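You operate a simulated robot arm through the tools that you are given. There is no shell and no other tool. Be economical: measure what you need, move in short steps, check, and stop when the job is done.

You are at the controls of a simulated robot arm. One attempt, no reset.

JOB
Glue the hole in the pink block and press a dowel into it.
Fine: one press of the glue button, no drips; lever right down (15 mm, as the dial stands); block left on the grey slide, drawn back out; depth dial, white switch and the other blocks end as they began.

The check looks at the end state, three seconds after you hand in, the way a careful person would. Anything else that was tipped, shoved, dropped, spilled or broken makes it a failure.

ROBOT AND FRAMES
A 7-joint arm with a two-finger parallel gripper, fixed in place. Base frame: the origin is at the foot of the arm, x ahead of it, y to its left, z up; the work surface is at about z = 0. Lengths are in mm, angles in rad, forces in N, time in s.
With the tool pointing down near the work surface it reaches from about 240 to 620 mm from the base axis. Its first joint turns from -1.152 to 1.152 rad. Payload 2.6 kg.
Tool frame: the origin (TCP) lies between the finger pads and is the grasp point; the fingertips stand 30 mm ahead of it; z points along the fingers, y is the line along which they close. The gripper opens to 94 mm. The fingers are 28 mm wide and 10 mm thick; the gripper's body (50 by 96 mm) begins 55 mm behind the TCP.
Orientation is that of the tool frame in the base frame, as a unit quaternion [w, x, y, z]. With the fingers straight down and closing along the base's y, the tool's x points along the base's -x, its y along +y and its z along -z.

CONTROLS
- The arm moves only by the tool nudge_tool. Its argument "plan" is a list that holds one entry, the list of rows, each a list of 7 numbers: the shift along the tool's x, y, z in units of 100 mm (1.0 is 100 mm), then the turn, a rotation vector about the tool's x, y, z in units of 60 degrees (1.0 is 60 degrees), then the opening, from 0 (shut) to 1 (fully open). In form: [[[dx, dy, dz, rx, ry, rz, gripper], ...]]. A call has 1 to 20 rows; each row is the pose to reach, as a shift and turn from the pose commanded when the call began, along the tool's axes at that moment. A call with a number of a shift or a turn outside -1 to 1 is refused whole. Rows are played at 5 a second. More than 50 mm and 0.15 rad between two rows, or a gripper value outside its range, and nothing of the call is played. A pose out of reach is approached as far as the arm can. The call stops where the force on the tool passes 40 N (or 10 N more than at its start, if that is more) or the arm is blocked; 0.2 s more then pass. Each finger travels about 72 mm/s and halts on what it meets, pressing with about 32 N; the grip force reading is that of the motor and also rises with nothing between the fingers. The clock runs only during rows and for 0.2 s after the last one: add rows that repeat a pose to give the fingers time. It gives the time, the measured TCP pose, the force on the tool (base axes), the opening and the grip force at its end, in the units of the frame above (readings bear some noise), with the torque about the TCP (base axes, N m) and any sound that the robot's microphone picked up.
- Cameras (640 x 400 px; columns grow to the right, rows downward): "scene" is fixed at [37.7, 437.2, 559.4]; the picture's right is [-0.75, -0.67, 0.00], its down [-0.42, 0.47, -0.78] and it looks along [0.52, -0.58, -0.63] (base axes); focal length 293 px, centre (320, 200). "wrist" rides on the gripper at [76, 14, -103] in the tool frame; the picture's right is [-0.18, 0.98, 0.00], its down [-0.75, -0.14, -0.64] and it looks along [-0.63, -0.12, 0.77] (tool axes); focal length 243 px, centre (320, 200). There is no depth. A picture from a camera that has moved, and an enlarged one, comes with that camera's place and axes in the base frame and with its lens.
- get_image(camera): a new picture of that camera. It takes no simulated time.
- zoom(camera, box): a new picture of the part [left, top, right, bottom] of that camera's present view, enlarged. It takes no simulated time.
- sign_off(): hands the job in; it is judged then, once.

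Work in short steps. Places have to be worked out from the pictures, the camera data and where the tool is seen: move nearer, look again, correct. Check each grasp and each placing, and mend what went wrong. You have 120 turns and 64 pictures in all, those below and enlarged ones among them. Open the gripper and draw the arm clear of the work before you hand the job in, unless the task says otherwise.

The tools are called after "Request:" by a JSON object that holds its "api" and its "payload". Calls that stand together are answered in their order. nudge_tool: Moves the arm, as the interface text tells. Its arguments: {"type":"object","properties":{"plan":{"type":"array","items":{"type":"array","items":{"type":"array","items":{"type":"number"}}}}},"required":["plan"]} The other tools are called the same way: get_image (camera) takes a picture; zoom (camera, box) takes an enlarged picture of a part of a camera's view; sign_off () hands the job in.

At the start:

```text
time_s: 0.0
tool_pos: [262.7, 247.9, 388.4]
tool_rot: [0.0, 0.0, 1.0, -0.001]
wrist_force: [0.5, 0.5, 0.0]
torque: [0.01, 0.0, 0.02]
grip_width: 93.8
finger_force: 0.0
```

scene: 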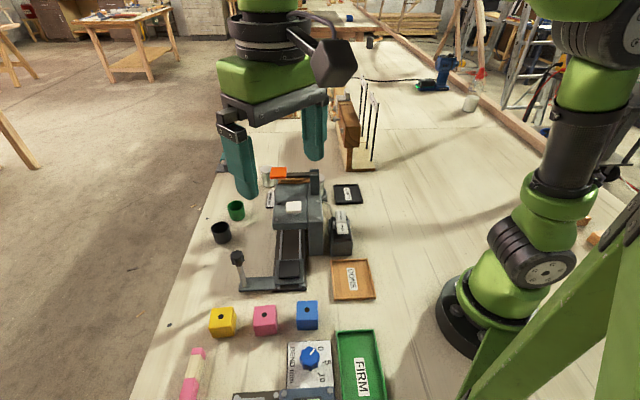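
wrist: 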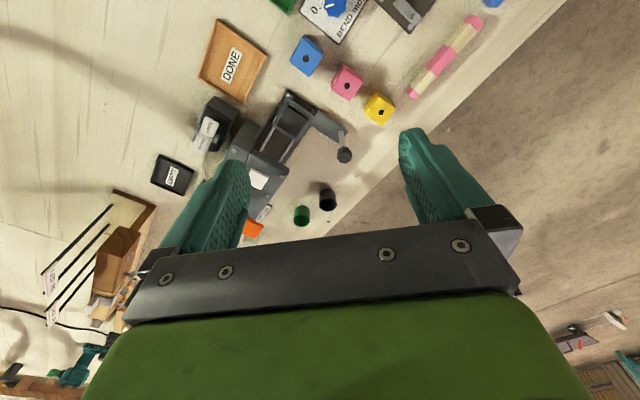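

The tool points straight down above the work at the left side. I zoom into the scene camera to understand the machine and its labels.

Request:
{"api": "zoom", "payload": {"camera": "scene", "box": [200, 150, 400, 275]}}

Request:
{"api": "zoom", "payload": {"camera": "scene", "box": [170, 250, 410, 400]}}

Request:
{"api": "zoom", "payload": {"camera": "wrist", "box": [140, 60, 400, 240]}}

```text
3.20 times, centred on (300, 212) of scene
camera zoom: at [37.7, 437.2, 559.4], right [-0.75, -0.67, 0.0], down [-0.42, 0.47, -0.78], along [0.52, -0.58, -0.63], focal length 938 px, centre (384, 160)
```

zoom: 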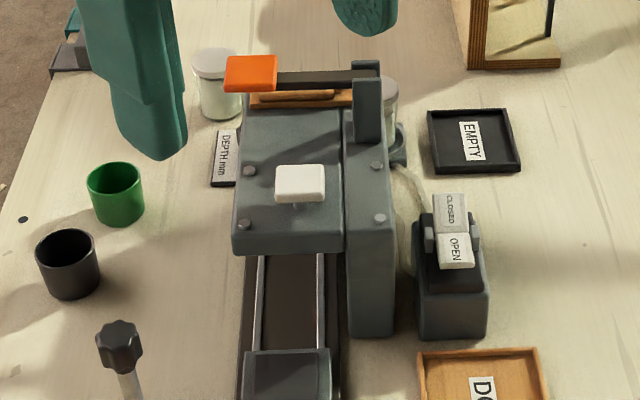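

```text
2.67 times, centred on (290, 325) of scene
camera zoom: at [37.7, 437.2, 559.4], right [-0.75, -0.67, 0.0], down [-0.42, 0.47, -0.78], along [0.52, -0.58, -0.63], focal length 782 px, centre (400, -133)
```

zoom: 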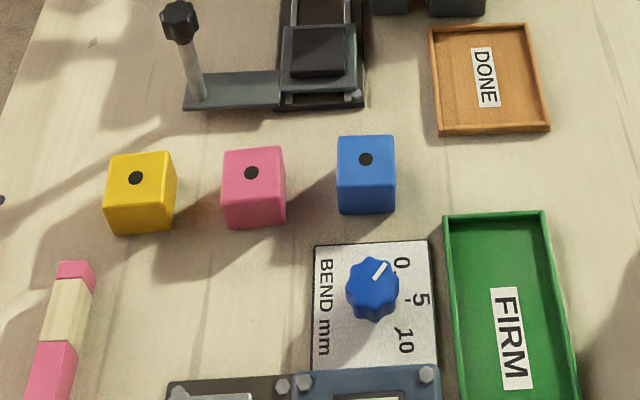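

```text
2.22 times, centred on (270, 150) of wrist
camera zoom: at [185.7, 263.4, 490.6], right [0.18, 0.98, 0.0], down [0.75, -0.14, 0.64], along [0.63, -0.12, -0.77], focal length 539 px, centre (431, 311)
```

zoom: 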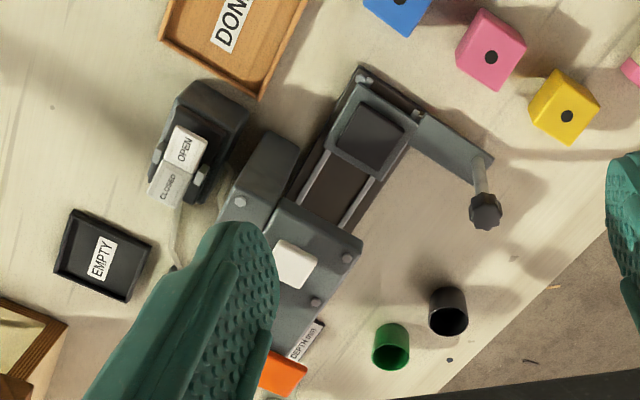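

The machine stands at roughly (450,75) with its slide running out toward -x+y. I move the tool along -y so the wrist camera looks at the machine from a better place.

Request:
{"api": "nudge_tool", "payload": {"plan": [[[0, -0.4, 0, 0, 0, 0, 1], [0, -0.8, 0, 0, 0, 0, 1], [0, -1, 0, 0, 0, 0, 1], [0, -1, 0, 0, 0, 0, 1]]]}}

Request:
{"api": "get_image", "payload": {"camera": "wrist"}}

Request:
{"api": "zoom", "payload": {"camera": "scene", "box": [210, 155, 370, 255]}}

```text
time_s: 1.0
tool_pos: [261.6, 145.8, 388.5]
tool_rot: [0.0, 0.0, 1.0, -0.001]
wrist_force: [0.0, 0.2, 0.9]
torque: [-0.03, -0.04, -0.01]
grip_width: 94.0
finger_force: 0.1
```

```text
58 pictures are left
camera wrist: at [184.1, 161.2, 489.4], right [0.18, 0.98, 0.0], down [0.75, -0.14, 0.64], along [0.63, -0.12, -0.77], focal length 243 px, centre (320, 200)
```

wrist: 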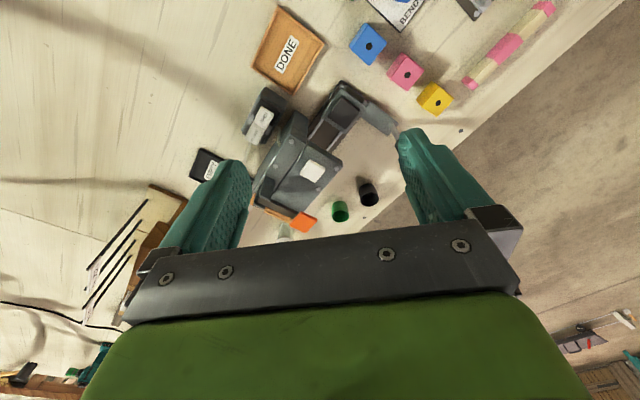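

```text
4.00 times, centred on (290, 205) of scene
camera zoom: at [37.7, 437.2, 559.4], right [-0.75, -0.67, 0.0], down [-0.42, 0.47, -0.78], along [0.52, -0.58, -0.63], focal length 1172 px, centre (440, 180)
```

zoom: 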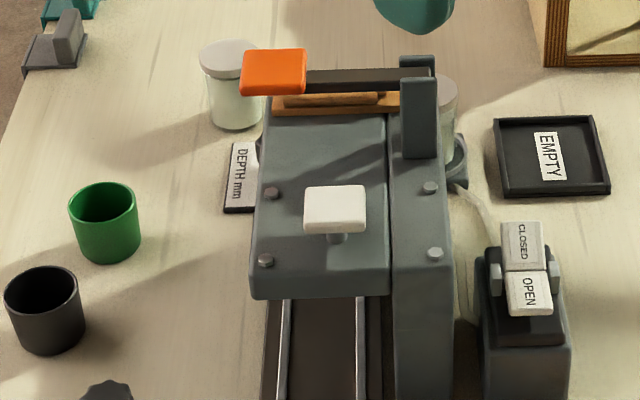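

The machine is seen between the fingers; I go lower and a bit forward for a detailed view (fingertips stay far above the roughly 120 mm tall machine).

Request:
{"api": "nudge_tool", "payload": {"plan": [[[-0.2, -0.1, 0.33, 0, 0, 0, 1], [-0.4, -0.2, 0.66, 0, 0, 0, 1], [-0.6, -0.3, 1.0, 0, 0, 0, 1], [-0.6, -0.3, 1.0, 0, 0, 0, 1]]]}}

Request:
{"api": "zoom", "payload": {"camera": "wrist", "box": [180, 0, 500, 220]}}

```text
time_s: 2.0
tool_pos: [322.2, 119.7, 288.6]
tool_rot: [0.001, -0.001, 1.0, 0.0]
wrist_force: [0.2, -0.3, 0.7]
torque: [-0.01, 0.0, 0.04]
grip_width: 94.1
finger_force: 0.0
```

```text
1.82 times, centred on (340, 110) of wrist
camera zoom: at [245.8, 134.3, 390.2], right [0.18, 0.98, 0.0], down [0.75, -0.14, 0.64], along [0.63, -0.12, -0.77], focal length 441 px, centre (284, 364)
```

zoom: 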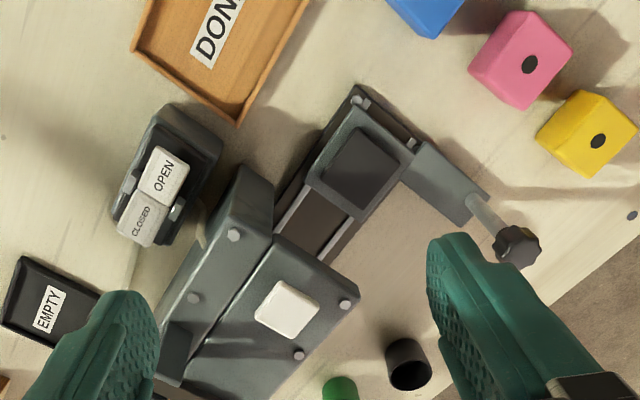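

The slide runs along about (0.67,-0.74), and the pocket is near (364,175). The pink block is around (312,288), top z≈37; I move toward it for a close view.

Request:
{"api": "nudge_tool", "payload": {"plan": [[[0, 0.35, 0.1, 0, 0, 0, 1], [0.05, 0.7, 0.2, 0, 0, 0, 1], [0.1, 1.0, 0.4, 0, 0, 0, 1], [0.1, 1.0, 0.6, 0, 0, 0, 1]]]}}

Request:
{"api": "nudge_tool", "payload": {"plan": [[[0, 0.3, 0.1, 0, 0, 0, 1], [0, 0.68, 0.4, 0, 0, 0, 1], [0, 0.68, 0.7, 0, 0, 0, 1], [0, 0.68, 0.7, 0, 0, 0, 1]]]}}

Request:
{"api": "get_image", "payload": {"camera": "wrist"}}

```text
time_s: 3.0
tool_pos: [314.4, 218.5, 229.8]
tool_rot: [0.0, 0.0, 1.0, 0.001]
wrist_force: [-0.2, -0.6, 0.0]
torque: [0.0, 0.01, -0.01]
grip_width: 94.0
finger_force: 0.1
```

```text
time_s: 4.0
tool_pos: [313.7, 286.9, 157.8]
tool_rot: [0.001, 0.0, 1.0, 0.0]
wrist_force: [-0.1, -0.3, 0.1]
torque: [-0.01, 0.0, 0.0]
grip_width: 94.1
finger_force: 0.1
```

```text
55 pictures are left
camera wrist: at [236.3, 302.3, 259.5], right [0.18, 0.98, 0.0], down [0.75, -0.14, 0.64], along [0.63, -0.12, -0.77], focal length 243 px, centre (320, 200)
```

wrist: 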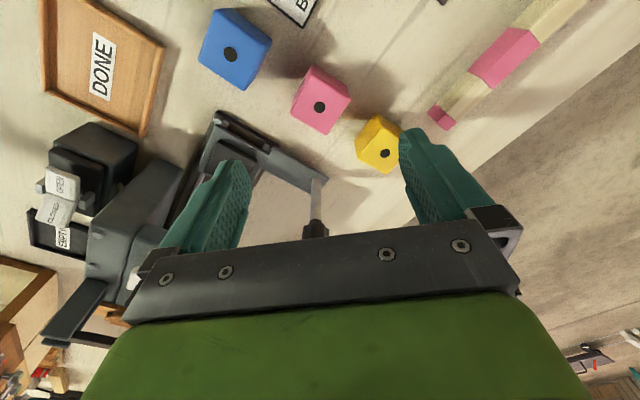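

The pink hole fits (311,287) at z≈37. I enlarge for the block's edges and size.

Request:
{"api": "zoom", "payload": {"camera": "wrist", "box": [260, 50, 420, 150]}}

Request:
{"api": "zoom", "payload": {"camera": "scene", "box": [200, 280, 340, 360]}}

```text
4.00 times, centred on (340, 100) of wrist
camera zoom: at [236.3, 302.3, 259.5], right [0.18, 0.98, 0.0], down [0.75, -0.14, 0.64], along [0.63, -0.12, -0.77], focal length 970 px, centre (240, 600)
```

zoom: 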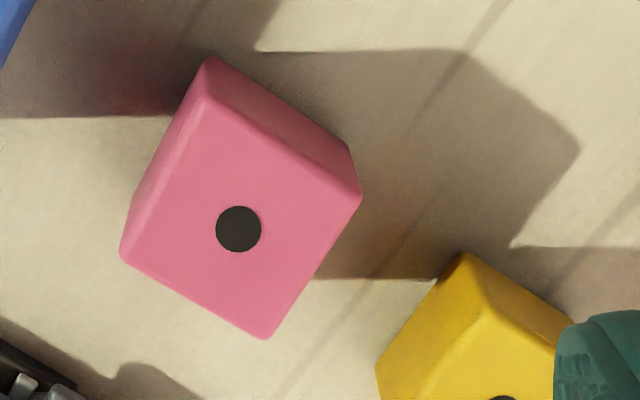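

```text
4.57 times, centred on (270, 320) of scene
camera zoom: at [37.7, 437.2, 559.4], right [-0.75, -0.67, 0.0], down [-0.42, 0.47, -0.78], along [0.52, -0.58, -0.63], focal length 1340 px, centre (549, -349)
```

zoom: 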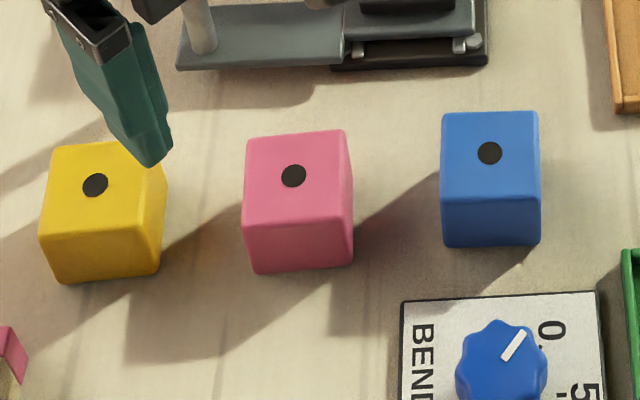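

Block is a cube of ~39 mm, centre ≈(310.5,287), faces at 49°/-41°. Neighbours lie along the 47° line, so I'll close along the slide direction: turn the tool +49° about base z, gripper to 0.7, and go down some.

Request:
{"api": "nudge_tool", "payload": {"plan": [[[0.03, 0, 0, 0, 0, -0.14, 0.8], [0.03, 0, 0, 0, 0, -0.28, 0.7], [0.03, 0, 0.1, 0, 0, -0.42, 0.7], [0.03, 0, 0.2, 0, 0, -0.56, 0.7], [0.03, 0, 0.3, 0, 0, -0.7, 0.7], [0.03, 0, 0.4, 0, 0, -0.817, 0.7], [0.03, 0, 0.4, 0, 0, -0.817, 0.7]]]}}

Request:
{"api": "get_image", "payload": {"camera": "wrist"}}

```text
time_s: 5.6
tool_pos: [310.3, 285.8, 118.1]
tool_rot: [0.001, -0.417, 0.909, 0.0]
wrist_force: [0.1, -0.2, 0.5]
torque: [-0.03, 0.0, -0.03]
grip_width: 65.7
finger_force: 0.0
```

```text
52 pictures are left
camera wrist: at [248.4, 238.8, 220.1], right [-0.62, 0.78, 0.0], down [0.6, 0.48, 0.64], along [0.5, 0.4, -0.77], focal length 243 px, centre (320, 200)
```

wrist: 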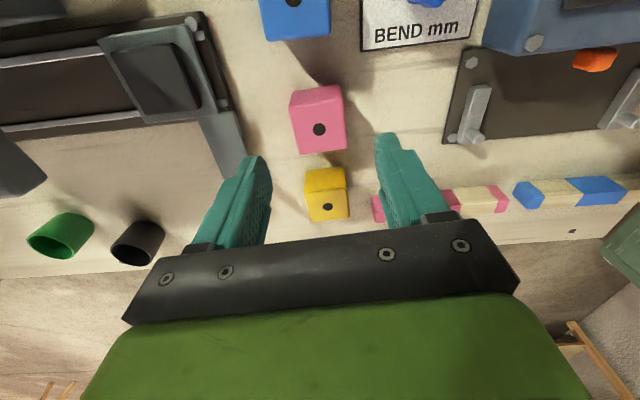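

Hole re-measures at (310,287), under the TCP within about 1 mm. Descend to TCP z=46 (tips at 16) and close.

Request:
{"api": "nudge_tool", "payload": {"plan": [[[-0.01, 0.01, 0.3, 0, 0, 0, 0.7], [-0.01, 0.01, 0.6, 0, 0, 0, 0.7], [-0.01, 0.01, 0.72, 0, 0, 0, 0.7], [-0.01, 0.01, 0.72, 0, 0, 0, 0.7]]]}}

Request:
{"api": "zoom", "payload": {"camera": "scene", "box": [200, 240, 360, 340]}}

```text
time_s: 6.6
tool_pos: [311.3, 286.5, 47.4]
tool_rot: [0.0, -0.414, 0.91, 0.0]
wrist_force: [-0.2, -0.3, -0.1]
torque: [-0.01, 0.0, 0.03]
grip_width: 65.7
finger_force: 0.1
```

```text
4.00 times, centred on (280, 290) of scene
camera zoom: at [37.7, 437.2, 559.4], right [-0.75, -0.67, 0.0], down [-0.42, 0.47, -0.78], along [0.52, -0.58, -0.63], focal length 1172 px, centre (480, -160)
```

zoom: 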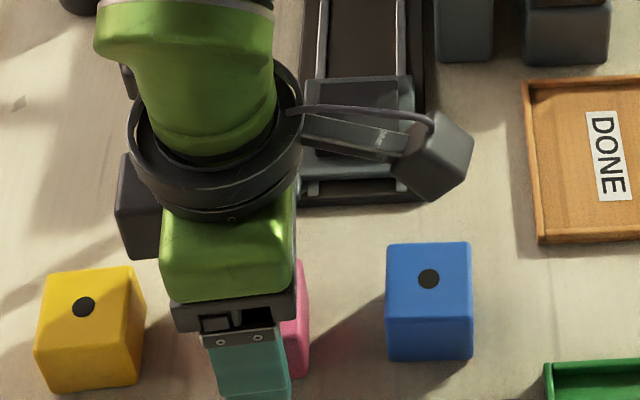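

Clear on all sides. Close on the block and give the fingers time.

Request:
{"api": "nudge_tool", "payload": {"plan": [[[0, 0, 0, 0, 0, 0, 0.5], [0, 0, 0, 0, 0, 0, 0.3], [0, 0, 0, 0, 0, 0, 0.3], [0, 0, 0, 0, 0, 0, 0.3], [0, 0, 0, 0, 0, 0, 0.3]]]}}

```text
time_s: 7.8
tool_pos: [310.5, 287.1, 47.6]
tool_rot: [0.0, -0.415, 0.91, 0.0]
wrist_force: [-1.1, -0.3, 0.3]
torque: [-0.04, 0.01, 0.02]
grip_width: 41.2
finger_force: 32.3
```

Gripped at 41 mm. Lift 90 mm and look.

Request:
{"api": "nudge_tool", "payload": {"plan": [[[0, 0, -0.1, 0, 0, 0, 0.3], [0, 0, -0.4, 0, 0, 0, 0.3], [0, 0, -0.7, 0, 0, 0, 0.3], [0, 0, -0.9, 0, 0, 0, 0.3], [0, 0, -0.9, 0, 0, 0, 0.3]]]}}

Request:
{"api": "get_image", "payload": {"camera": "wrist"}}

```text
time_s: 9.0
tool_pos: [308.6, 287.0, 137.0]
tool_rot: [-0.001, -0.415, 0.91, 0.0]
wrist_force: [0.7, 0.2, -0.7]
torque: [-0.01, 0.02, 0.02]
grip_width: 40.9
finger_force: 32.2
```

```text
50 pictures are left
camera wrist: at [247.3, 241.0, 238.6], right [-0.62, 0.78, 0.0], down [0.6, 0.48, 0.64], along [0.5, 0.4, -0.77], focal length 243 px, centre (320, 200)
```

wrist: 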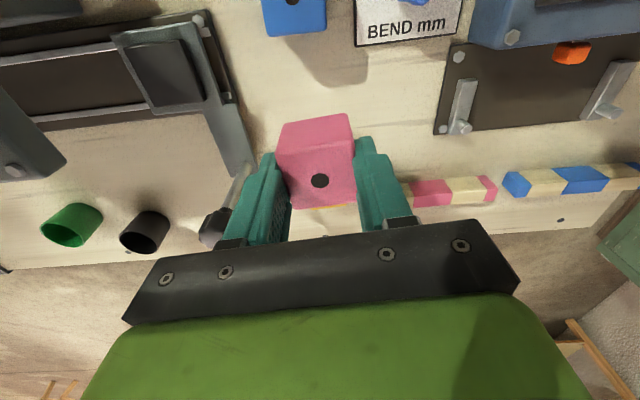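

Block is held with hole up. Enlarge the slide pocket to measure its centre and direction.

Request:
{"api": "zoom", "payload": {"camera": "wrist", "box": [0, 0, 260, 162]}}

```text
2.46 times, centred on (130, 81) of wrist
camera zoom: at [247.3, 241.0, 238.6], right [-0.62, 0.78, 0.0], down [0.6, 0.48, 0.64], along [0.5, 0.4, -0.77], focal length 597 px, centre (788, 493)
```

zoom: 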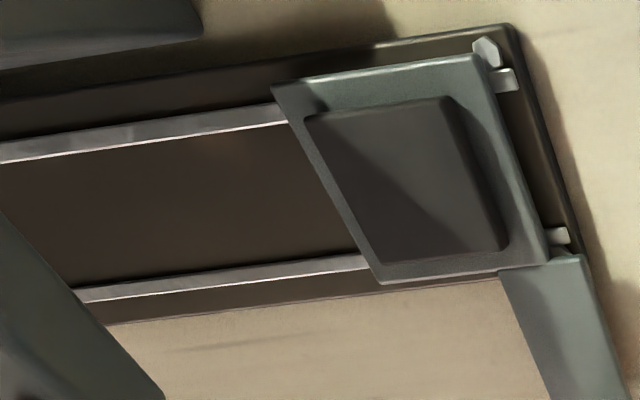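

I need to know whether that dark square is a recess; check from the scene camera.

Request:
{"api": "zoom", "payload": {"camera": "scene", "box": [240, 220, 340, 300]}}

```text
5.00 times, centred on (290, 260) of scene
camera zoom: at [37.7, 437.2, 559.4], right [-0.75, -0.67, 0.0], down [-0.42, 0.47, -0.78], along [0.52, -0.58, -0.63], focal length 1466 px, centre (470, -100)
```

zoom: 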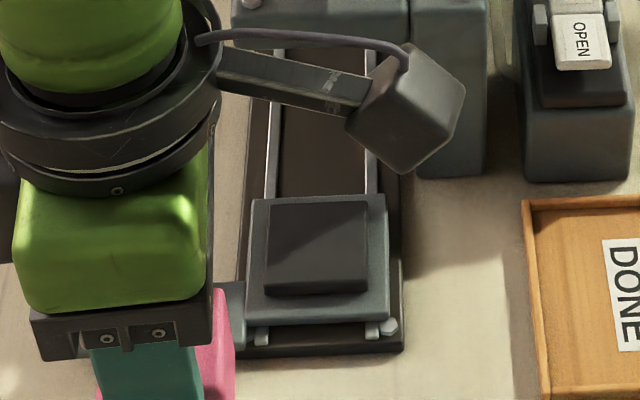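

The dark square is a raised pad (≈44 mm square, top z≈22) with sides at ~43°/133°, centre ≈(363,173). I carry the block there at height, turning it ~-6° to match.

Request:
{"api": "nudge_tool", "payload": {"plan": [[[0.15, -0.35, 0, 0, 0, 0, 0.3], [0.3, -0.7, 0, 0, 0, 0.05, 0.3], [0.45, -1.0, 0, 0, 0, 0.097, 0.3], [0.45, -1.0, 0, 0, 0, 0.097, 0.3]]]}}

Request:
{"api": "get_image", "payload": {"camera": "wrist"}}

```text
time_s: 10.0
tool_pos: [355.5, 188.3, 136.3]
tool_rot: [0.0, -0.369, 0.93, 0.0]
wrist_force: [-0.7, 0.8, -0.6]
torque: [0.01, 0.01, -0.02]
grip_width: 40.8
finger_force: 31.9
```

```text
47 pictures are left
camera wrist: at [289.0, 147.8, 237.4], right [-0.54, 0.84, 0.0], down [0.65, 0.41, 0.64], along [0.54, 0.35, -0.77], focal length 243 px, centre (320, 200)
```

wrist: 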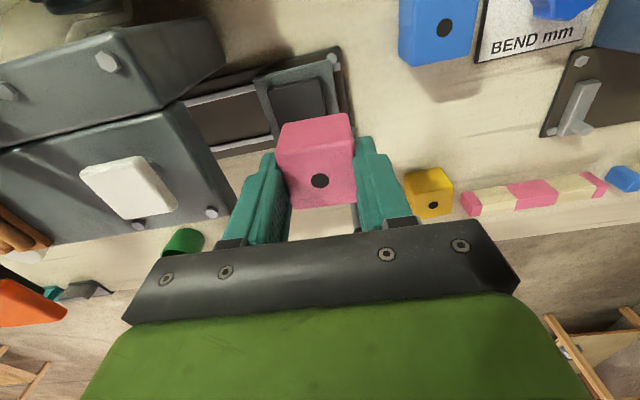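

Now a close measurement of the pad relative to the held block.

Request:
{"api": "zoom", "payload": {"camera": "wrist", "box": [210, 30, 370, 130]}}

```text
4.00 times, centred on (290, 80) of wrist
camera zoom: at [289.0, 147.8, 237.4], right [-0.54, 0.84, 0.0], down [0.65, 0.41, 0.64], along [0.54, 0.35, -0.77], focal length 970 px, centre (440, 680)
```

zoom: 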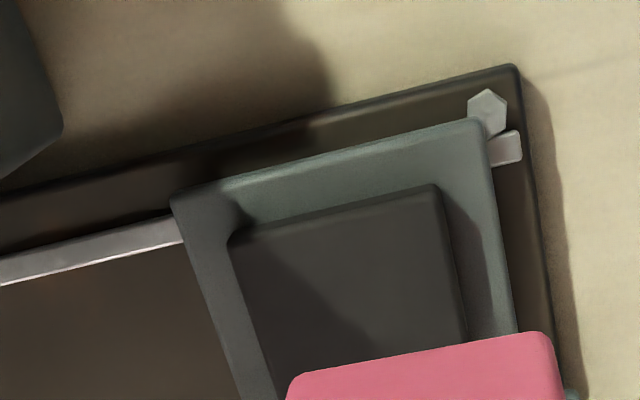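

Two-view triangulation gives pad top z≈20, centre ≈(363,173.5), machine axes at 45°/135°. I shift above it, square to 45°, and go down to ~8 mm above the pad.

Request:
{"api": "nudge_tool", "payload": {"plan": [[[0.043, -0.17, 0, 0, 0, -0.028, 0.3], [0.043, -0.17, 0.2, 0, 0, -0.028, 0.3], [0.043, -0.17, 0.4, 0, 0, -0.028, 0.3], [0.043, -0.17, 0.58, 0, 0, -0.028, 0.3], [0.043, -0.17, 0.58, 0, 0, -0.028, 0.3]]]}}

Request:
{"api": "zoom", "payload": {"camera": "wrist", "box": [200, 60, 440, 210]}}

Request:
{"api": "zoom", "payload": {"camera": "scene", "box": [240, 220, 340, 300]}}

```text
time_s: 11.2
tool_pos: [364.5, 173.7, 77.0]
tool_rot: [0.001, -0.381, 0.924, 0.0]
wrist_force: [-0.3, 1.1, -1.1]
torque: [-0.01, 0.01, 0.01]
grip_width: 40.9
finger_force: 31.8
```

```text
2.67 times, centred on (320, 135) of wrist
camera zoom: at [298.8, 131.2, 179.2], right [-0.56, 0.83, 0.0], down [0.63, 0.43, 0.64], along [0.53, 0.36, -0.77], focal length 647 px, centre (320, 373)
```

zoom: 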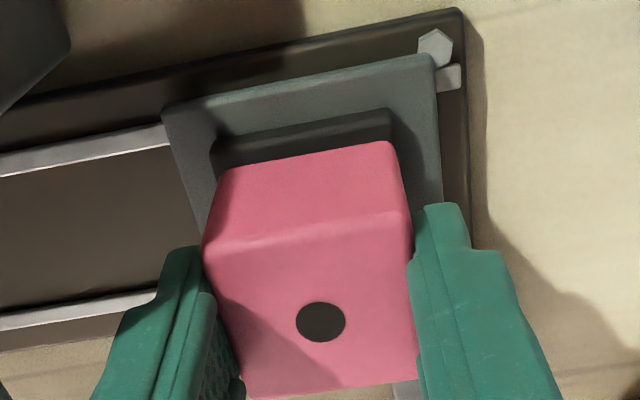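

```text
5.00 times, centred on (290, 260) of scene
camera zoom: at [37.7, 437.2, 559.4], right [-0.75, -0.67, 0.0], down [-0.42, 0.47, -0.78], along [0.52, -0.58, -0.63], focal length 1466 px, centre (470, -100)
```

zoom: 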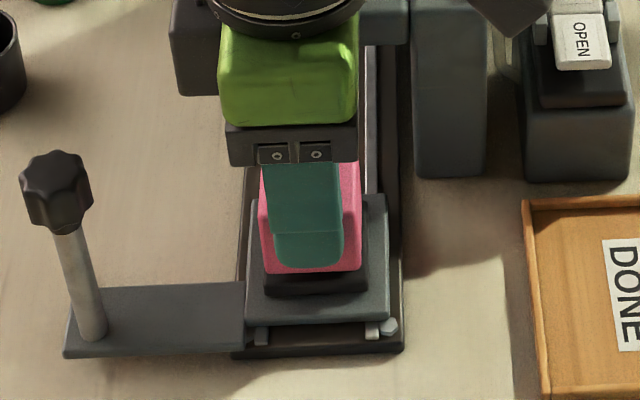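

Compared with the pad edges, the block looks ~1.5 mm too far along -tool x and ~1 mm along +tool y. I correct and lower to ~3 mm above the pad, then recheck.

Request:
{"api": "nudge_tool", "payload": {"plan": [[[0.015, -0.012, 0, 0, 0, 0, 0.3], [0.015, -0.012, 0.06, 0, 0, 0, 0.3], [0.015, -0.012, 0.06, 0, 0, 0, 0.3]]]}}

Request:
{"api": "zoom", "payload": {"camera": "wrist", "box": [240, 80, 400, 180]}}

Request:
{"api": "zoom", "payload": {"camera": "scene", "box": [260, 240, 330, 290]}}

```text
time_s: 12.0
tool_pos: [363.4, 170.5, 73.1]
tool_rot: [0.001, -0.381, 0.925, 0.001]
wrist_force: [-3.9, -2.8, 14.0]
torque: [-0.16, 0.22, 0.0]
grip_width: 41.3
finger_force: 32.0
```

```text
4.00 times, centred on (320, 130) of wrist
camera zoom: at [298.5, 128.3, 174.7], right [-0.56, 0.83, 0.0], down [0.63, 0.43, 0.64], along [0.53, 0.36, -0.77], focal length 970 px, centre (320, 480)
```

zoom: 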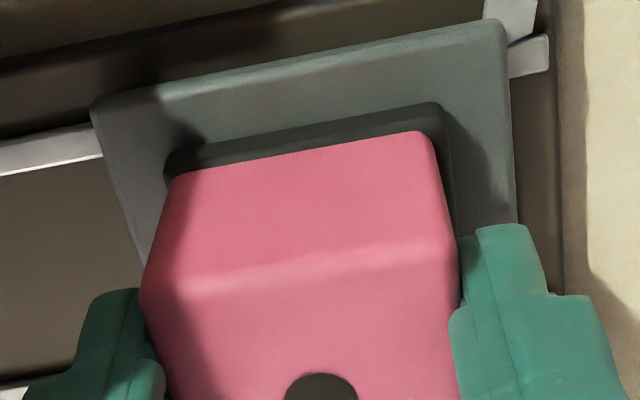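

```text
8.00 times, centred on (295, 265) of scene
camera zoom: at [37.6, 437.2, 559.4], right [-0.75, -0.67, 0.0], down [-0.42, 0.47, -0.78], along [0.52, -0.58, -0.63], focal length 2345 px, centre (520, -320)
```

zoom: 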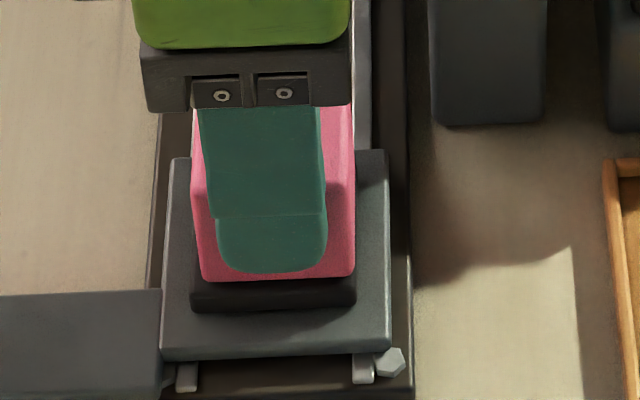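

Contact at 14 N: the block is on the pad (pad top ≈25.5), with near-equal margins all round. Relieve a bit and open.

Request:
{"api": "nudge_tool", "payload": {"plan": [[[0, 0, -0.015, 0, 0, 0, 0.3], [0, 0, -0.015, 0, 0, 0, 0.45], [0, 0, -0.015, 0, 0, 0, 0.55], [0, 0, -0.015, 0, 0, 0, 0.55]]]}}

Request:
{"api": "zoom", "payload": {"camera": "wrist", "box": [240, 80, 400, 180]}}

```text
time_s: 13.0
tool_pos: [362.0, 172.0, 73.5]
tool_rot: [0.0, -0.381, 0.924, -0.001]
wrist_force: [0.5, -0.2, -0.8]
torque: [0.0, 0.01, -0.02]
grip_width: 51.4
finger_force: 0.0
```

```text
4.00 times, centred on (320, 130) of wrist
camera zoom: at [298.6, 128.7, 175.7], right [-0.56, 0.83, 0.0], down [0.63, 0.43, 0.64], along [0.53, 0.36, -0.77], focal length 970 px, centre (320, 480)
```

zoom: 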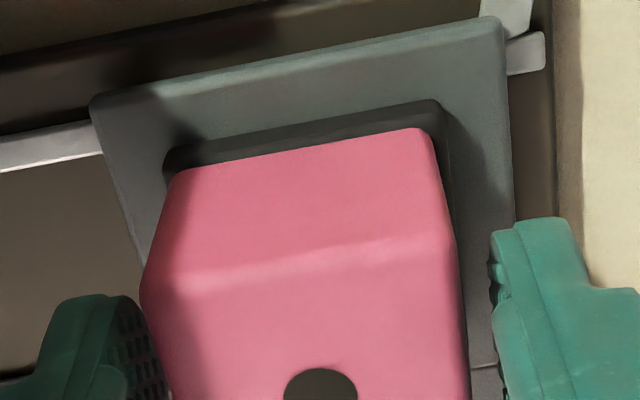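

Released; the block stayed put. Lift straight up and look at the block on the slide.

Request:
{"api": "nudge_tool", "payload": {"plan": [[[0, 0, -0.1, 0, 0, 0, 0.6], [0, 0, -0.5, 0, 0, 0, 0.6], [0, 0, -1.0, 0, 0, 0, 0.6], [0, 0, -1.0, 0, 0, 0, 0.6]]]}}

Request:
{"api": "get_image", "payload": {"camera": "wrist"}}

Request:
{"api": "zoom", "payload": {"camera": "scene", "box": [230, 220, 330, 290]}}

```text
time_s: 14.0
tool_pos: [365.3, 172.6, 175.6]
tool_rot: [0.0, -0.382, 0.924, -0.001]
wrist_force: [0.3, 0.9, -0.4]
torque: [0.03, -0.03, -0.02]
grip_width: 56.5
finger_force: 0.0
```

```text
40 pictures are left
camera wrist: at [299.7, 128.9, 276.3], right [-0.56, 0.83, 0.0], down [0.63, 0.43, 0.64], along [0.53, 0.36, -0.77], focal length 243 px, centre (320, 200)
```

wrist: 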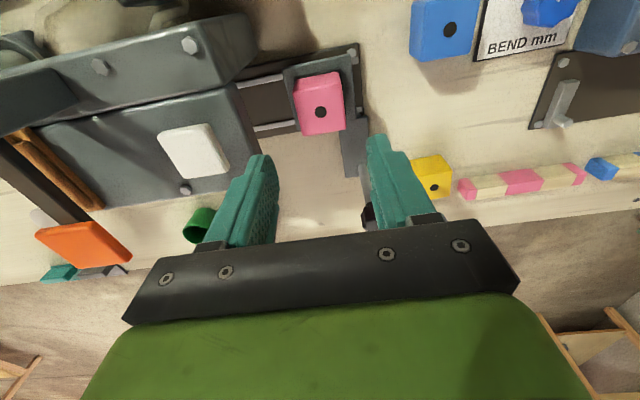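

```text
5.71 times, centred on (280, 255) of scene
camera zoom: at [37.7, 437.2, 559.4], right [-0.75, -0.67, 0.0], down [-0.42, 0.47, -0.78], along [0.52, -0.58, -0.63], focal length 1675 px, centre (549, -114)
```

zoom: 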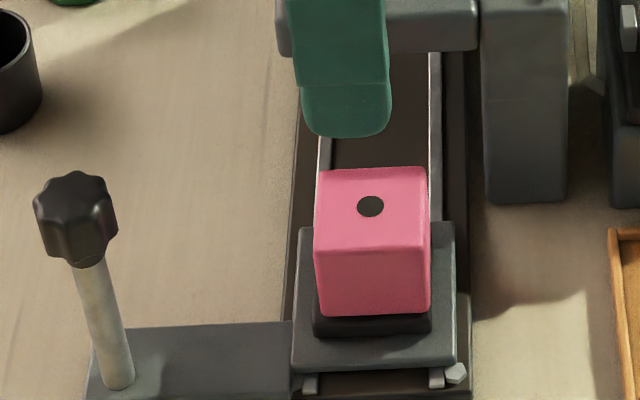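

Block sits centred on the pad. Before pushing in, I study the machine: triangulation puts the button at about (418,101,125) and the orange lever end at (499,71,171). I look at both views in detail.

Request:
{"api": "zoom", "payload": {"camera": "wrist", "box": [0, 0, 288, 180]}}

Request:
{"api": "get_image", "payload": {"camera": "scene"}}

```text
2.22 times, centred on (144, 90) of wrist
camera zoom: at [299.7, 128.9, 276.3], right [-0.56, 0.83, 0.0], down [0.63, 0.43, 0.64], along [0.53, 0.36, -0.77], focal length 539 px, centre (711, 444)
```

zoom: 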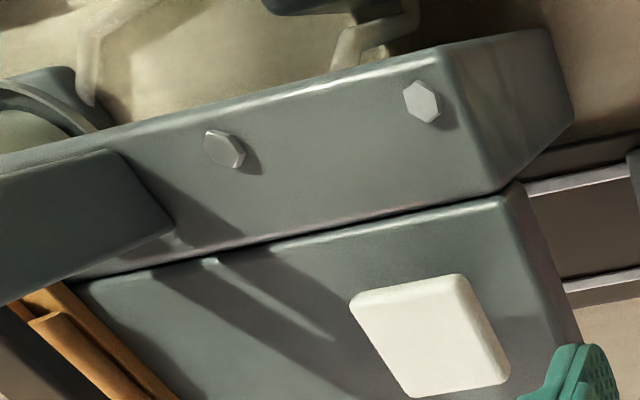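

```text
37 pictures are left
```

scene: 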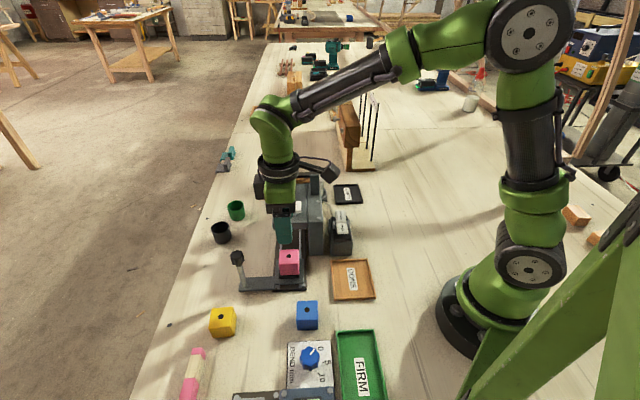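

Zoom tightly on the white switch and the lever/hopper area from the fixed camera.

Request:
{"api": "zoom", "payload": {"camera": "scene", "box": [320, 200, 364, 260]}}

Request:
{"api": "zoom", "payload": {"camera": "scene", "box": [245, 160, 345, 225]}}

```text
6.67 times, centred on (342, 230) of scene
camera zoom: at [37.7, 437.2, 559.4], right [-0.75, -0.67, 0.0], down [-0.42, 0.47, -0.78], along [0.52, -0.58, -0.63], focal length 1954 px, centre (173, 0)
```

zoom: 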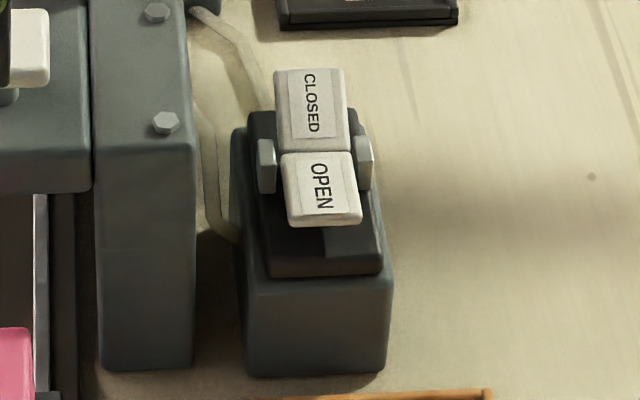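

```text
6.15 times, centred on (295, 192) of scene
camera zoom: at [37.7, 437.2, 559.4], right [-0.75, -0.67, 0.0], down [-0.42, 0.47, -0.78], along [0.52, -0.58, -0.63], focal length 1804 px, centre (474, 246)
```

zoom: 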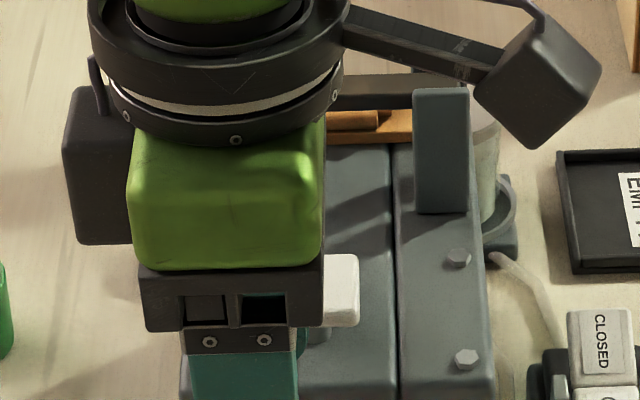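

The paddle's state isn't certain from here. I move the arm toward the base side of the switch to look at it from the side with the wrist camera.

Request:
{"api": "nudge_tool", "payload": {"plan": [[[0.32, -0.17, 0, 0, 0, 0, 0.6], [0.64, -0.35, 0, 0, 0, 0, 0.6], [0.94, -0.52, 0, 0, 0, 0, 0.6], [0.94, -0.52, 0, 0, 0, 0, 0.6]]]}}

Request:
{"api": "nudge_tool", "payload": {"plan": [[[0.32, -0.17, 0, 0, 0, 0, 0.6], [0.64, -0.35, 0, 0, 0, 0, 0.6], [0.94, -0.52, 0.2, 0, 0, 0, 0.6], [0.94, -0.52, 0.2, 0, 0, 0, 0.6]]]}}

Request:
{"api": "get_image", "payload": {"camera": "wrist"}}

```text
time_s: 15.0
tool_pos: [334.9, 66.0, 175.7]
tool_rot: [-0.001, -0.382, 0.924, 0.0]
wrist_force: [0.0, 0.3, -0.2]
torque: [0.01, -0.02, 0.03]
grip_width: 56.3
finger_force: 0.0
```

```text
time_s: 16.0
tool_pos: [302.9, -33.2, 153.9]
tool_rot: [0.0, -0.381, 0.925, 0.0]
wrist_force: [0.1, 0.7, -1.0]
torque: [0.0, 0.0, 0.01]
grip_width: 56.3
finger_force: 0.1
```

```text
34 pictures are left
camera wrist: at [237.9, -77.1, 255.2], right [-0.56, 0.83, 0.0], down [0.63, 0.43, 0.64], along [0.53, 0.36, -0.77], focal length 243 px, centre (320, 200)
```

wrist: 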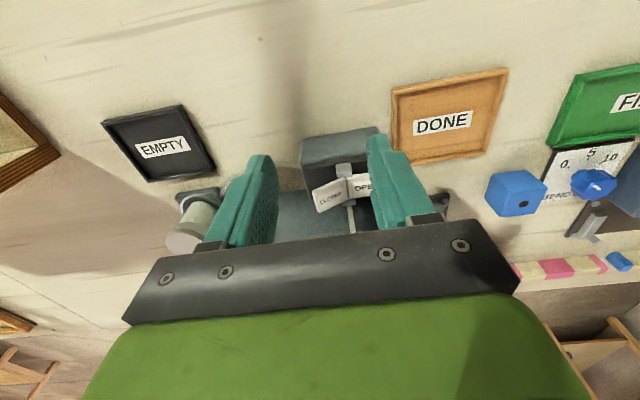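

Request:
{"api": "zoom", "payload": {"camera": "wrist", "box": [270, 120, 398, 200]}}

```text
5.00 times, centred on (334, 160) of wrist
camera zoom: at [237.9, -77.1, 255.2], right [-0.56, 0.83, 0.0], down [0.63, 0.43, 0.64], along [0.53, 0.36, -0.77], focal length 1213 px, centre (250, 400)
```

zoom: 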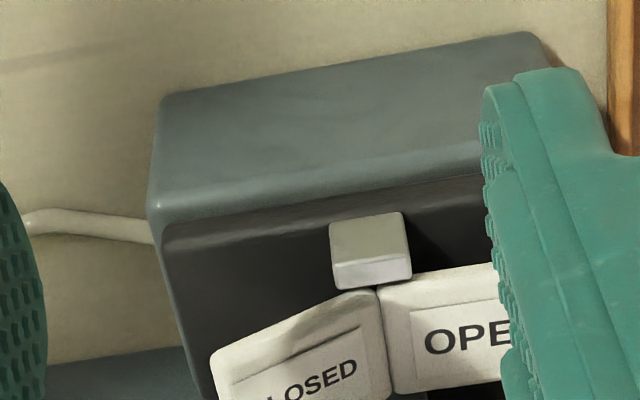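

The side view shows OPEN pressed down and CLOSED raised: the glue valve is already open and is left alone. Now I go (high) over to the slide's knob, judged near (407,268), z≈100.

Request:
{"api": "nudge_tool", "payload": {"plan": [[[0, 0, -0.4, 0, 0, 0, 0.6], [-0.4, 0.2, -0.4, 0, 0, 0, 0.6], [-0.8, 0.4, -0.4, 0, 0, 0, 0.6], [-0.95, 0.47, -0.4, 0, 0, 0, 0.6]]]}}

Request:
{"api": "nudge_tool", "payload": {"plan": [[[-0.4, 0.2, 0, 0, 0, 0, 0.6], [-0.8, 0.4, 0, 0, 0, 0, 0.6], [-0.95, 0.47, 0, 0, 0, 0, 0.6]]]}}

Request:
{"api": "nudge_tool", "payload": {"plan": [[[-0.4, 0.2, 0, 0, 0, 0, 0.6], [-0.8, 0.4, 0, 0, 0, 0, 0.6], [-0.95, 0.47, 0, 0, 0, 0, 0.6], [-0.95, 0.47, 0, 0, 0, 0, 0.6]]]}}

Request:
{"api": "get_image", "payload": {"camera": "wrist"}}

```text
time_s: 17.0
tool_pos: [337.1, 64.8, 195.0]
tool_rot: [-0.001, -0.381, 0.924, 0.001]
wrist_force: [-0.3, 0.6, -0.4]
torque: [-0.03, 0.04, 0.02]
grip_width: 56.5
finger_force: 0.0
```

```text
time_s: 17.8
tool_pos: [371.1, 166.0, 195.7]
tool_rot: [0.0, -0.381, 0.924, 0.0]
wrist_force: [0.2, 0.4, -1.5]
torque: [0.02, 0.01, 0.0]
grip_width: 56.5
finger_force: 0.0
```

```text
time_s: 18.8
tool_pos: [407.8, 265.9, 195.7]
tool_rot: [0.0, -0.382, 0.924, 0.0]
wrist_force: [-0.1, -0.2, 0.4]
torque: [0.01, 0.03, 0.01]
grip_width: 56.2
finger_force: 0.1
```

```text
32 pictures are left
camera wrist: at [342.6, 224.1, 297.4], right [-0.56, 0.83, 0.0], down [0.63, 0.43, 0.64], along [0.53, 0.36, -0.77], focal length 243 px, centre (320, 200)
```

wrist: 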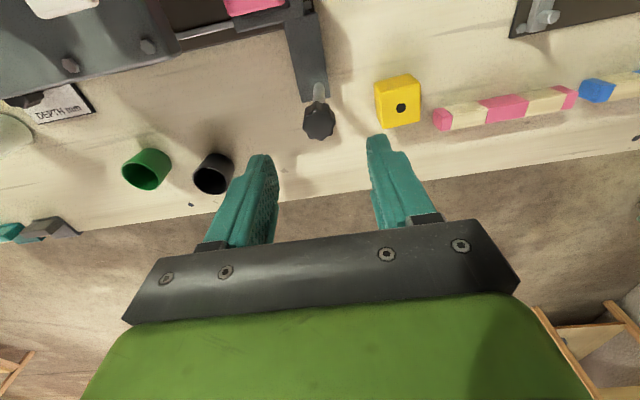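

Knob measured at about (408,268), centre z≈100. Descend around it with the fingers open along the slide direction.

Request:
{"api": "nudge_tool", "payload": {"plan": [[[-0.016, 0.014, 0.3, 0, 0, 0, 0.6], [-0.016, 0.014, 0.6, 0, 0, 0, 0.6], [-0.016, 0.014, 0.95, 0, 0, 0, 0.6], [-0.016, 0.014, 0.95, 0, 0, 0, 0.6]]]}}

Request:
{"api": "get_image", "payload": {"camera": "wrist"}}

```text
time_s: 19.8
tool_pos: [405.2, 267.3, 99.8]
tool_rot: [0.0, -0.382, 0.924, -0.001]
wrist_force: [0.3, 0.3, 0.3]
torque: [-0.01, -0.03, -0.01]
grip_width: 56.3
finger_force: 0.1
```

```text
31 pictures are left
camera wrist: at [340.6, 225.0, 201.4], right [-0.56, 0.83, 0.0], down [0.63, 0.43, 0.64], along [0.53, 0.36, -0.77], focal length 243 px, centre (320, 200)
```

wrist: 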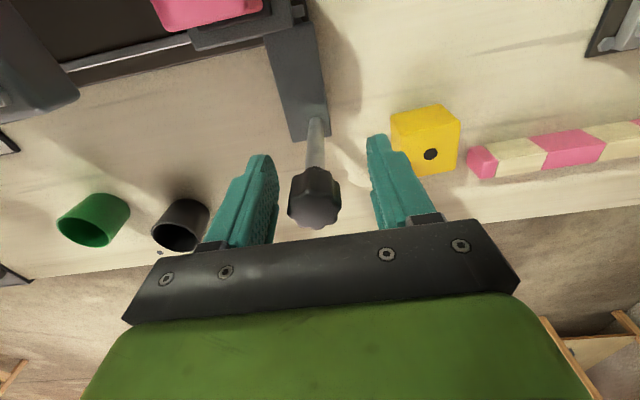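

The knob is between the finger pads. Close on it.

Request:
{"api": "nudge_tool", "payload": {"plan": [[[0, 0, 0, 0, 0, 0, 0.4], [0, 0, 0, 0, 0, 0, 0.2], [0, 0, 0, 0, 0, 0, 0.15], [0, 0, 0, 0, 0, 0, 0.15], [0, 0, 0, 0, 0, 0, 0.15]]]}}

```text
time_s: 21.0
tool_pos: [408.0, 266.0, 98.7]
tool_rot: [0.001, -0.382, 0.924, -0.002]
wrist_force: [16.7, -10.0, -7.5]
torque: [0.0, 0.05, 0.02]
grip_width: 24.0
finger_force: 45.2
```

Gripped (24 mm). Push the slide in gently 60 mm along -tool y.

Request:
{"api": "nudge_tool", "payload": {"plan": [[[0, -0.02, 0, 0, 0, 0, 0.15], [0, -0.06, 0, 0, 0, 0, 0.15], [0, -0.12, 0, 0, 0, 0, 0.15], [0, -0.19, 0, 0, 0, 0, 0.15], [0, -0.26, 0, 0, 0, 0, 0.15], [0, -0.34, 0, 0, 0, 0, 0.15], [0, -0.42, 0, 0, 0, 0, 0.15], [0, -0.5, 0, 0, 0, 0, 0.15], [0, -0.56, 0, 0, 0, 0, 0.15], [0, -0.59, 0, 0, 0, 0, 0.15], [0, -0.6, 0, 0, 0, 0, 0.15]]]}}

Request:
{"api": "get_image", "payload": {"camera": "scene"}}

```text
time_s: 23.4
tool_pos: [450.2, 223.3, 99.0]
tool_rot: [0.0, -0.38, 0.925, 0.001]
wrist_force: [-12.7, -12.8, 23.6]
torque: [-0.38, 0.48, -0.05]
grip_width: 24.2
finger_force: 45.2
```

```text
30 pictures are left
```

scene: 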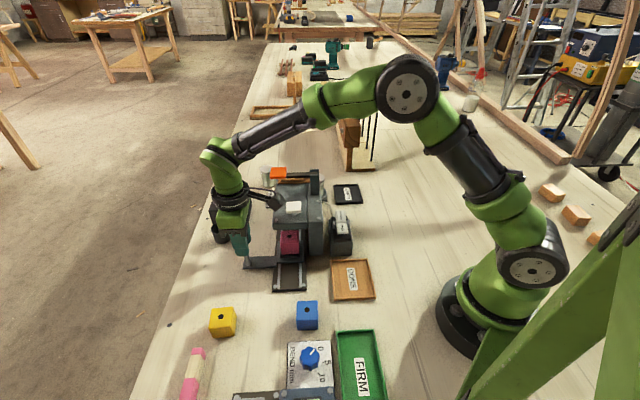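

The slide moves; side forces build up (18 N lateral, 24 N up), so the slide axis is ~2° off my line. I ease back 2 mm in tool x and up 2 mm, and re-read.

Request:
{"api": "nudge_tool", "payload": {"plan": [[[0.01, 0, -0.01, 0, 0, 0, 0.15], [0.02, 0, -0.02, 0, 0, 0, 0.15], [0.02, 0, -0.02, 0, 0, 0, 0.15]]]}}

Request:
{"api": "zoom", "payload": {"camera": "scene", "box": [230, 160, 350, 290]}}

```text
time_s: 24.2
tool_pos: [448.4, 225.7, 100.3]
tool_rot: [0.001, -0.384, 0.923, 0.001]
wrist_force: [19.0, 18.1, -20.7]
torque: [0.14, -0.01, -0.18]
grip_width: 24.4
finger_force: 44.7
```

```text
3.08 times, centred on (290, 225) of scene
camera zoom: at [37.8, 437.3, 559.3], right [-0.75, -0.67, 0.0], down [-0.42, 0.47, -0.78], along [0.52, -0.58, -0.63], focal length 902 px, centre (412, 123)
```

zoom: 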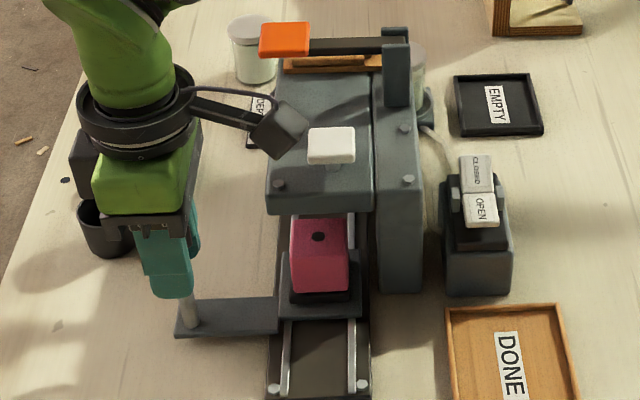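

Over-corrected; half of it is right. Go back half and continue another 40 mm with a slight lateral drift to match the rail.

Request:
{"api": "nudge_tool", "payload": {"plan": [[[-0.01, 0, 0.01, 0, 0, 0, 0.15], [-0.01, -0.02, 0.01, 0, 0, 0, 0.15], [-0.01, -0.06, 0.01, 0, 0, 0, 0.15], [-0.009, -0.12, 0.01, 0, 0, 0, 0.15], [-0.008, -0.19, 0.01, 0, 0, 0, 0.15], [-0.007, -0.26, 0.01, 0, 0, 0, 0.15], [-0.006, -0.33, 0.01, 0, 0, 0, 0.15], [-0.005, -0.38, 0.01, 0, 0, 0, 0.15], [-0.005, -0.4, 0.01, 0, 0, 0, 0.15], [-0.005, -0.4, 0.01, 0, 0, 0, 0.15]]]}}

Request:
{"api": "zoom", "payload": {"camera": "scene", "box": [230, 160, 350, 290]}}

```text
time_s: 26.4
tool_pos: [476.9, 196.0, 102.0]
tool_rot: [0.0, -0.383, 0.924, 0.0]
wrist_force: [19.8, 19.8, -19.1]
torque: [-0.08, 0.21, -0.01]
grip_width: 24.2
finger_force: 44.6
```

```text
3.08 times, centred on (290, 225) of scene
camera zoom: at [37.8, 437.3, 559.3], right [-0.75, -0.67, 0.0], down [-0.42, 0.47, -0.78], along [0.52, -0.58, -0.63], focal length 902 px, centre (412, 123)
```

zoom: 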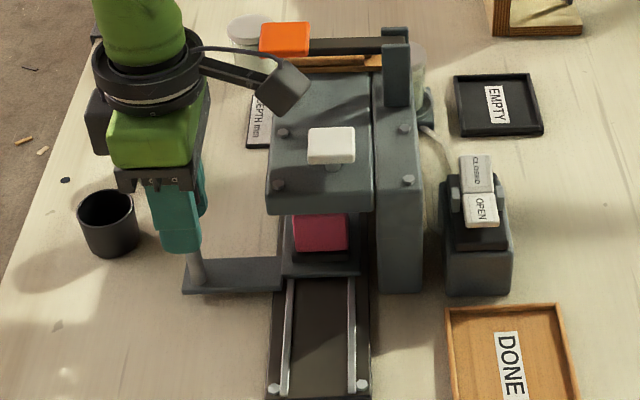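

Grip coupling creates lateral/vertical forces; I loosen to 28 mm so the fingers merely cage the 24 mm knob and push it without side load.

Request:
{"api": "nudge_tool", "payload": {"plan": [[[0, 0, 0, 0, 0, 0, 0.3], [0, 0, 0, 0, 0, 0, 0.3], [0, 0, 0, 0, 0, 0, 0.3]]]}}

```text
time_s: 27.2
tool_pos: [476.7, 194.9, 100.5]
tool_rot: [0.0, -0.382, 0.924, 0.0]
wrist_force: [-0.4, -0.6, 1.2]
torque: [-0.02, -0.04, -0.02]
grip_width: 28.4
finger_force: 0.2
```

Free of load now. Push on slowly until a stop is felt.

Request:
{"api": "nudge_tool", "payload": {"plan": [[[0, -0.03, 0, 0, 0, 0, 0.3], [0, -0.06, 0, 0, 0, 0, 0.3], [0, -0.1, 0, 0, 0, 0, 0.3], [0, -0.14, 0, 0, 0, 0, 0.3], [0, -0.18, 0, 0, 0, 0, 0.3], [0, -0.22, 0, 0, 0, 0, 0.3], [0, -0.26, 0, 0, 0, 0, 0.3], [0, -0.3, 0, 0, 0, 0, 0.3], [0, -0.3, 0, 0, 0, 0, 0.3]]]}}

Request:
{"api": "zoom", "payload": {"camera": "scene", "box": [230, 160, 350, 290]}}

```text
time_s: 29.2
tool_pos: [498.1, 173.4, 100.6]
tool_rot: [0.0, -0.381, 0.924, 0.0]
wrist_force: [0.1, -1.0, 0.1]
torque: [-0.03, 0.01, 0.01]
grip_width: 28.3
finger_force: 0.2
```

```text
3.08 times, centred on (290, 225) of scene
camera zoom: at [37.7, 437.2, 559.4], right [-0.75, -0.67, 0.0], down [-0.42, 0.47, -0.78], along [0.52, -0.58, -0.63], focal length 902 px, centre (412, 123)
```

zoom: 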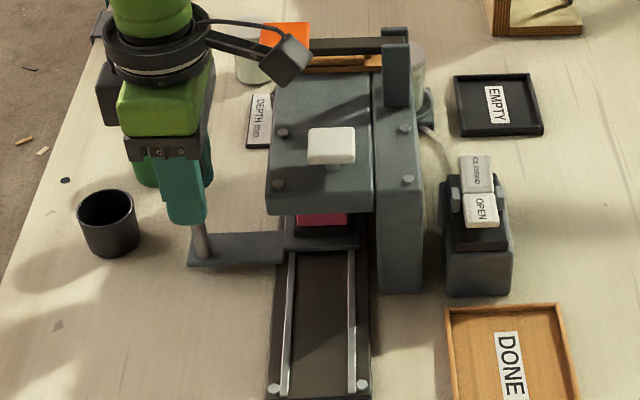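

No stop yet after ~128 mm total. Continue.

Request:
{"api": "nudge_tool", "payload": {"plan": [[[0, -0.03, 0, 0, 0, 0, 0.3], [0, -0.06, 0, 0, 0, 0, 0.3], [0, -0.1, 0, 0, 0, 0, 0.3], [0, -0.14, 0, 0, 0, 0, 0.3], [0, -0.18, 0, 0, 0, 0, 0.3], [0, -0.22, 0, 0, 0, 0, 0.3], [0, -0.26, 0, 0, 0, 0, 0.3], [0, -0.3, 0, 0, 0, 0, 0.3], [0, -0.3, 0, 0, 0, 0, 0.3]]]}}

Request:
{"api": "get_image", "payload": {"camera": "wrist"}}

```text
time_s: 31.2
tool_pos: [518.0, 154.2, 99.9]
tool_rot: [0.001, -0.382, 0.924, 0.0]
wrist_force: [0.6, -0.3, -0.2]
torque: [-0.04, -0.01, -0.03]
grip_width: 28.3
finger_force: 0.1
```

```text
26 pictures are left
camera wrist: at [453.9, 110.1, 202.0], right [-0.56, 0.83, 0.0], down [0.63, 0.43, 0.64], along [0.53, 0.36, -0.77], focal length 243 px, centre (320, 200)
```

wrist: 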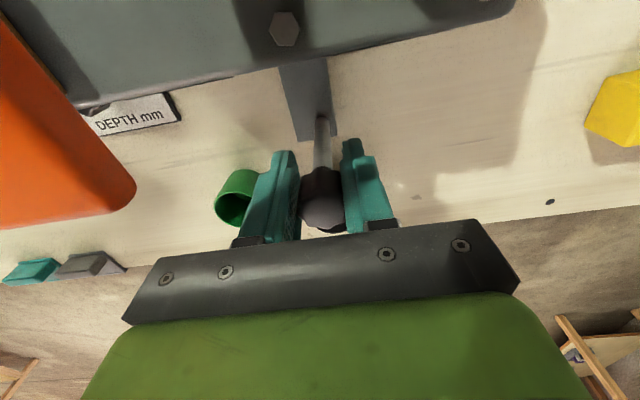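

The slide moved ~157 mm with no stop; the wrist camera is nearing the lever end, so I raise 17 mm (tips still overlap the knob) for clearance and continue gently.

Request:
{"api": "nudge_tool", "payload": {"plan": [[[0, 0, -0.1, 0, 0, 0, 0.3], [0, 0, -0.17, 0, 0, 0, 0.3], [0, -0.03, -0.17, 0, 0, 0, 0.3], [0, -0.06, -0.17, 0, 0, 0, 0.3], [0, -0.09, -0.17, 0, 0, 0, 0.3], [0, -0.12, -0.17, 0, 0, 0, 0.3], [0, -0.15, -0.17, 0, 0, 0, 0.3], [0, -0.15, -0.17, 0, 0, 0, 0.3]]]}}

Request:
{"api": "get_image", "payload": {"camera": "scene"}}

```text
time_s: 33.0
tool_pos: [527.1, 142.5, 116.8]
tool_rot: [-0.002, -0.383, 0.924, 0.002]
wrist_force: [-7.4, 13.2, 0.2]
torque: [0.08, 0.3, -0.06]
grip_width: 36.7
finger_force: 8.0
```

```text
25 pictures are left
```

scene: 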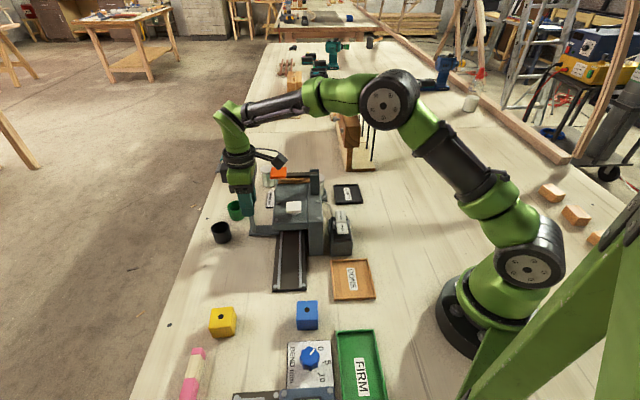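

A stop: ~15 N with the finger pushed back, so the slide is fully in (≈160 mm travel). Before pressing anything I want to see where the glue nozzle is, so I back off, open and lift away.

Request:
{"api": "nudge_tool", "payload": {"plan": [[[0, 0.06, 0, 0, 0, 0, 0.35], [0, 0.06, 0, 0, 0, 0, 0.5], [0, 0.06, -0.3, 0, 0, 0, 0.5], [0, 0.06, -0.7, 0, 0, 0, 0.5], [0, 0.06, -0.9, 0, 0, 0, 0.5], [0, 0.06, -0.9, 0, 0, 0, 0.5]]]}}

Request:
{"api": "get_image", "payload": {"camera": "wrist"}}

```text
time_s: 34.4
tool_pos: [524.4, 147.8, 208.5]
tool_rot: [0.0, -0.382, 0.924, 0.0]
wrist_force: [0.4, 0.4, 0.0]
torque: [0.01, 0.04, 0.02]
grip_width: 47.1
finger_force: 0.0
```

```text
24 pictures are left
camera wrist: at [459.3, 105.0, 309.6], right [-0.56, 0.83, 0.0], down [0.63, 0.43, 0.64], along [0.53, 0.36, -0.77], focal length 243 px, centre (320, 200)
```

wrist: 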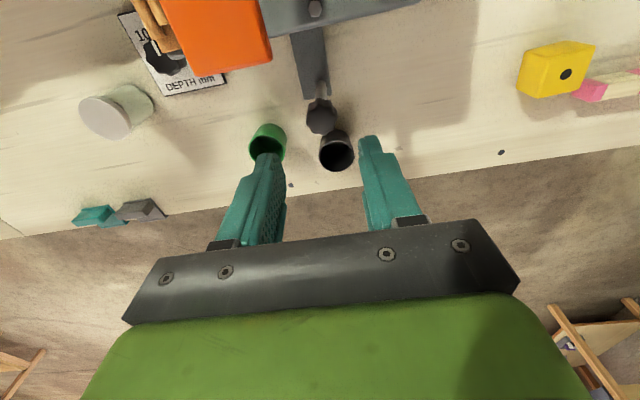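

The stop puts the block (s≈166) right under the lever line, while the button sits near s≈90. I want a low front view under the head, so I move back out front and turn the tool -90°.

Request:
{"api": "nudge_tool", "payload": {"plan": [[[0, 0.4, 0, 0, 0, 0.14, 0.6], [0.1, 0.8, 0, 0, 0, 0.28, 0.7], [0.2, 1.0, 0, 0, 0, 0.42, 0.8], [0.3, 1.0, 0, 0, 0, 0.56, 0.9], [0.4, 1.0, 0, 0, 0, 0.7, 1], [0.5, 1.0, 0, 0, 0, 0.84, 1], [0.5, 1.0, 0, 0, 0, 0.98, 1], [0.5, 1.0, 0, 0, 0, 0.98, 1]]]}}

```text
time_s: 36.2
tool_pos: [419.3, 181.4, 207.7]
tool_rot: [0.001, 0.123, 0.992, 0.0]
wrist_force: [0.5, -0.9, 0.3]
torque: [0.01, -0.02, 0.0]
grip_width: 93.8
finger_force: 0.0
```

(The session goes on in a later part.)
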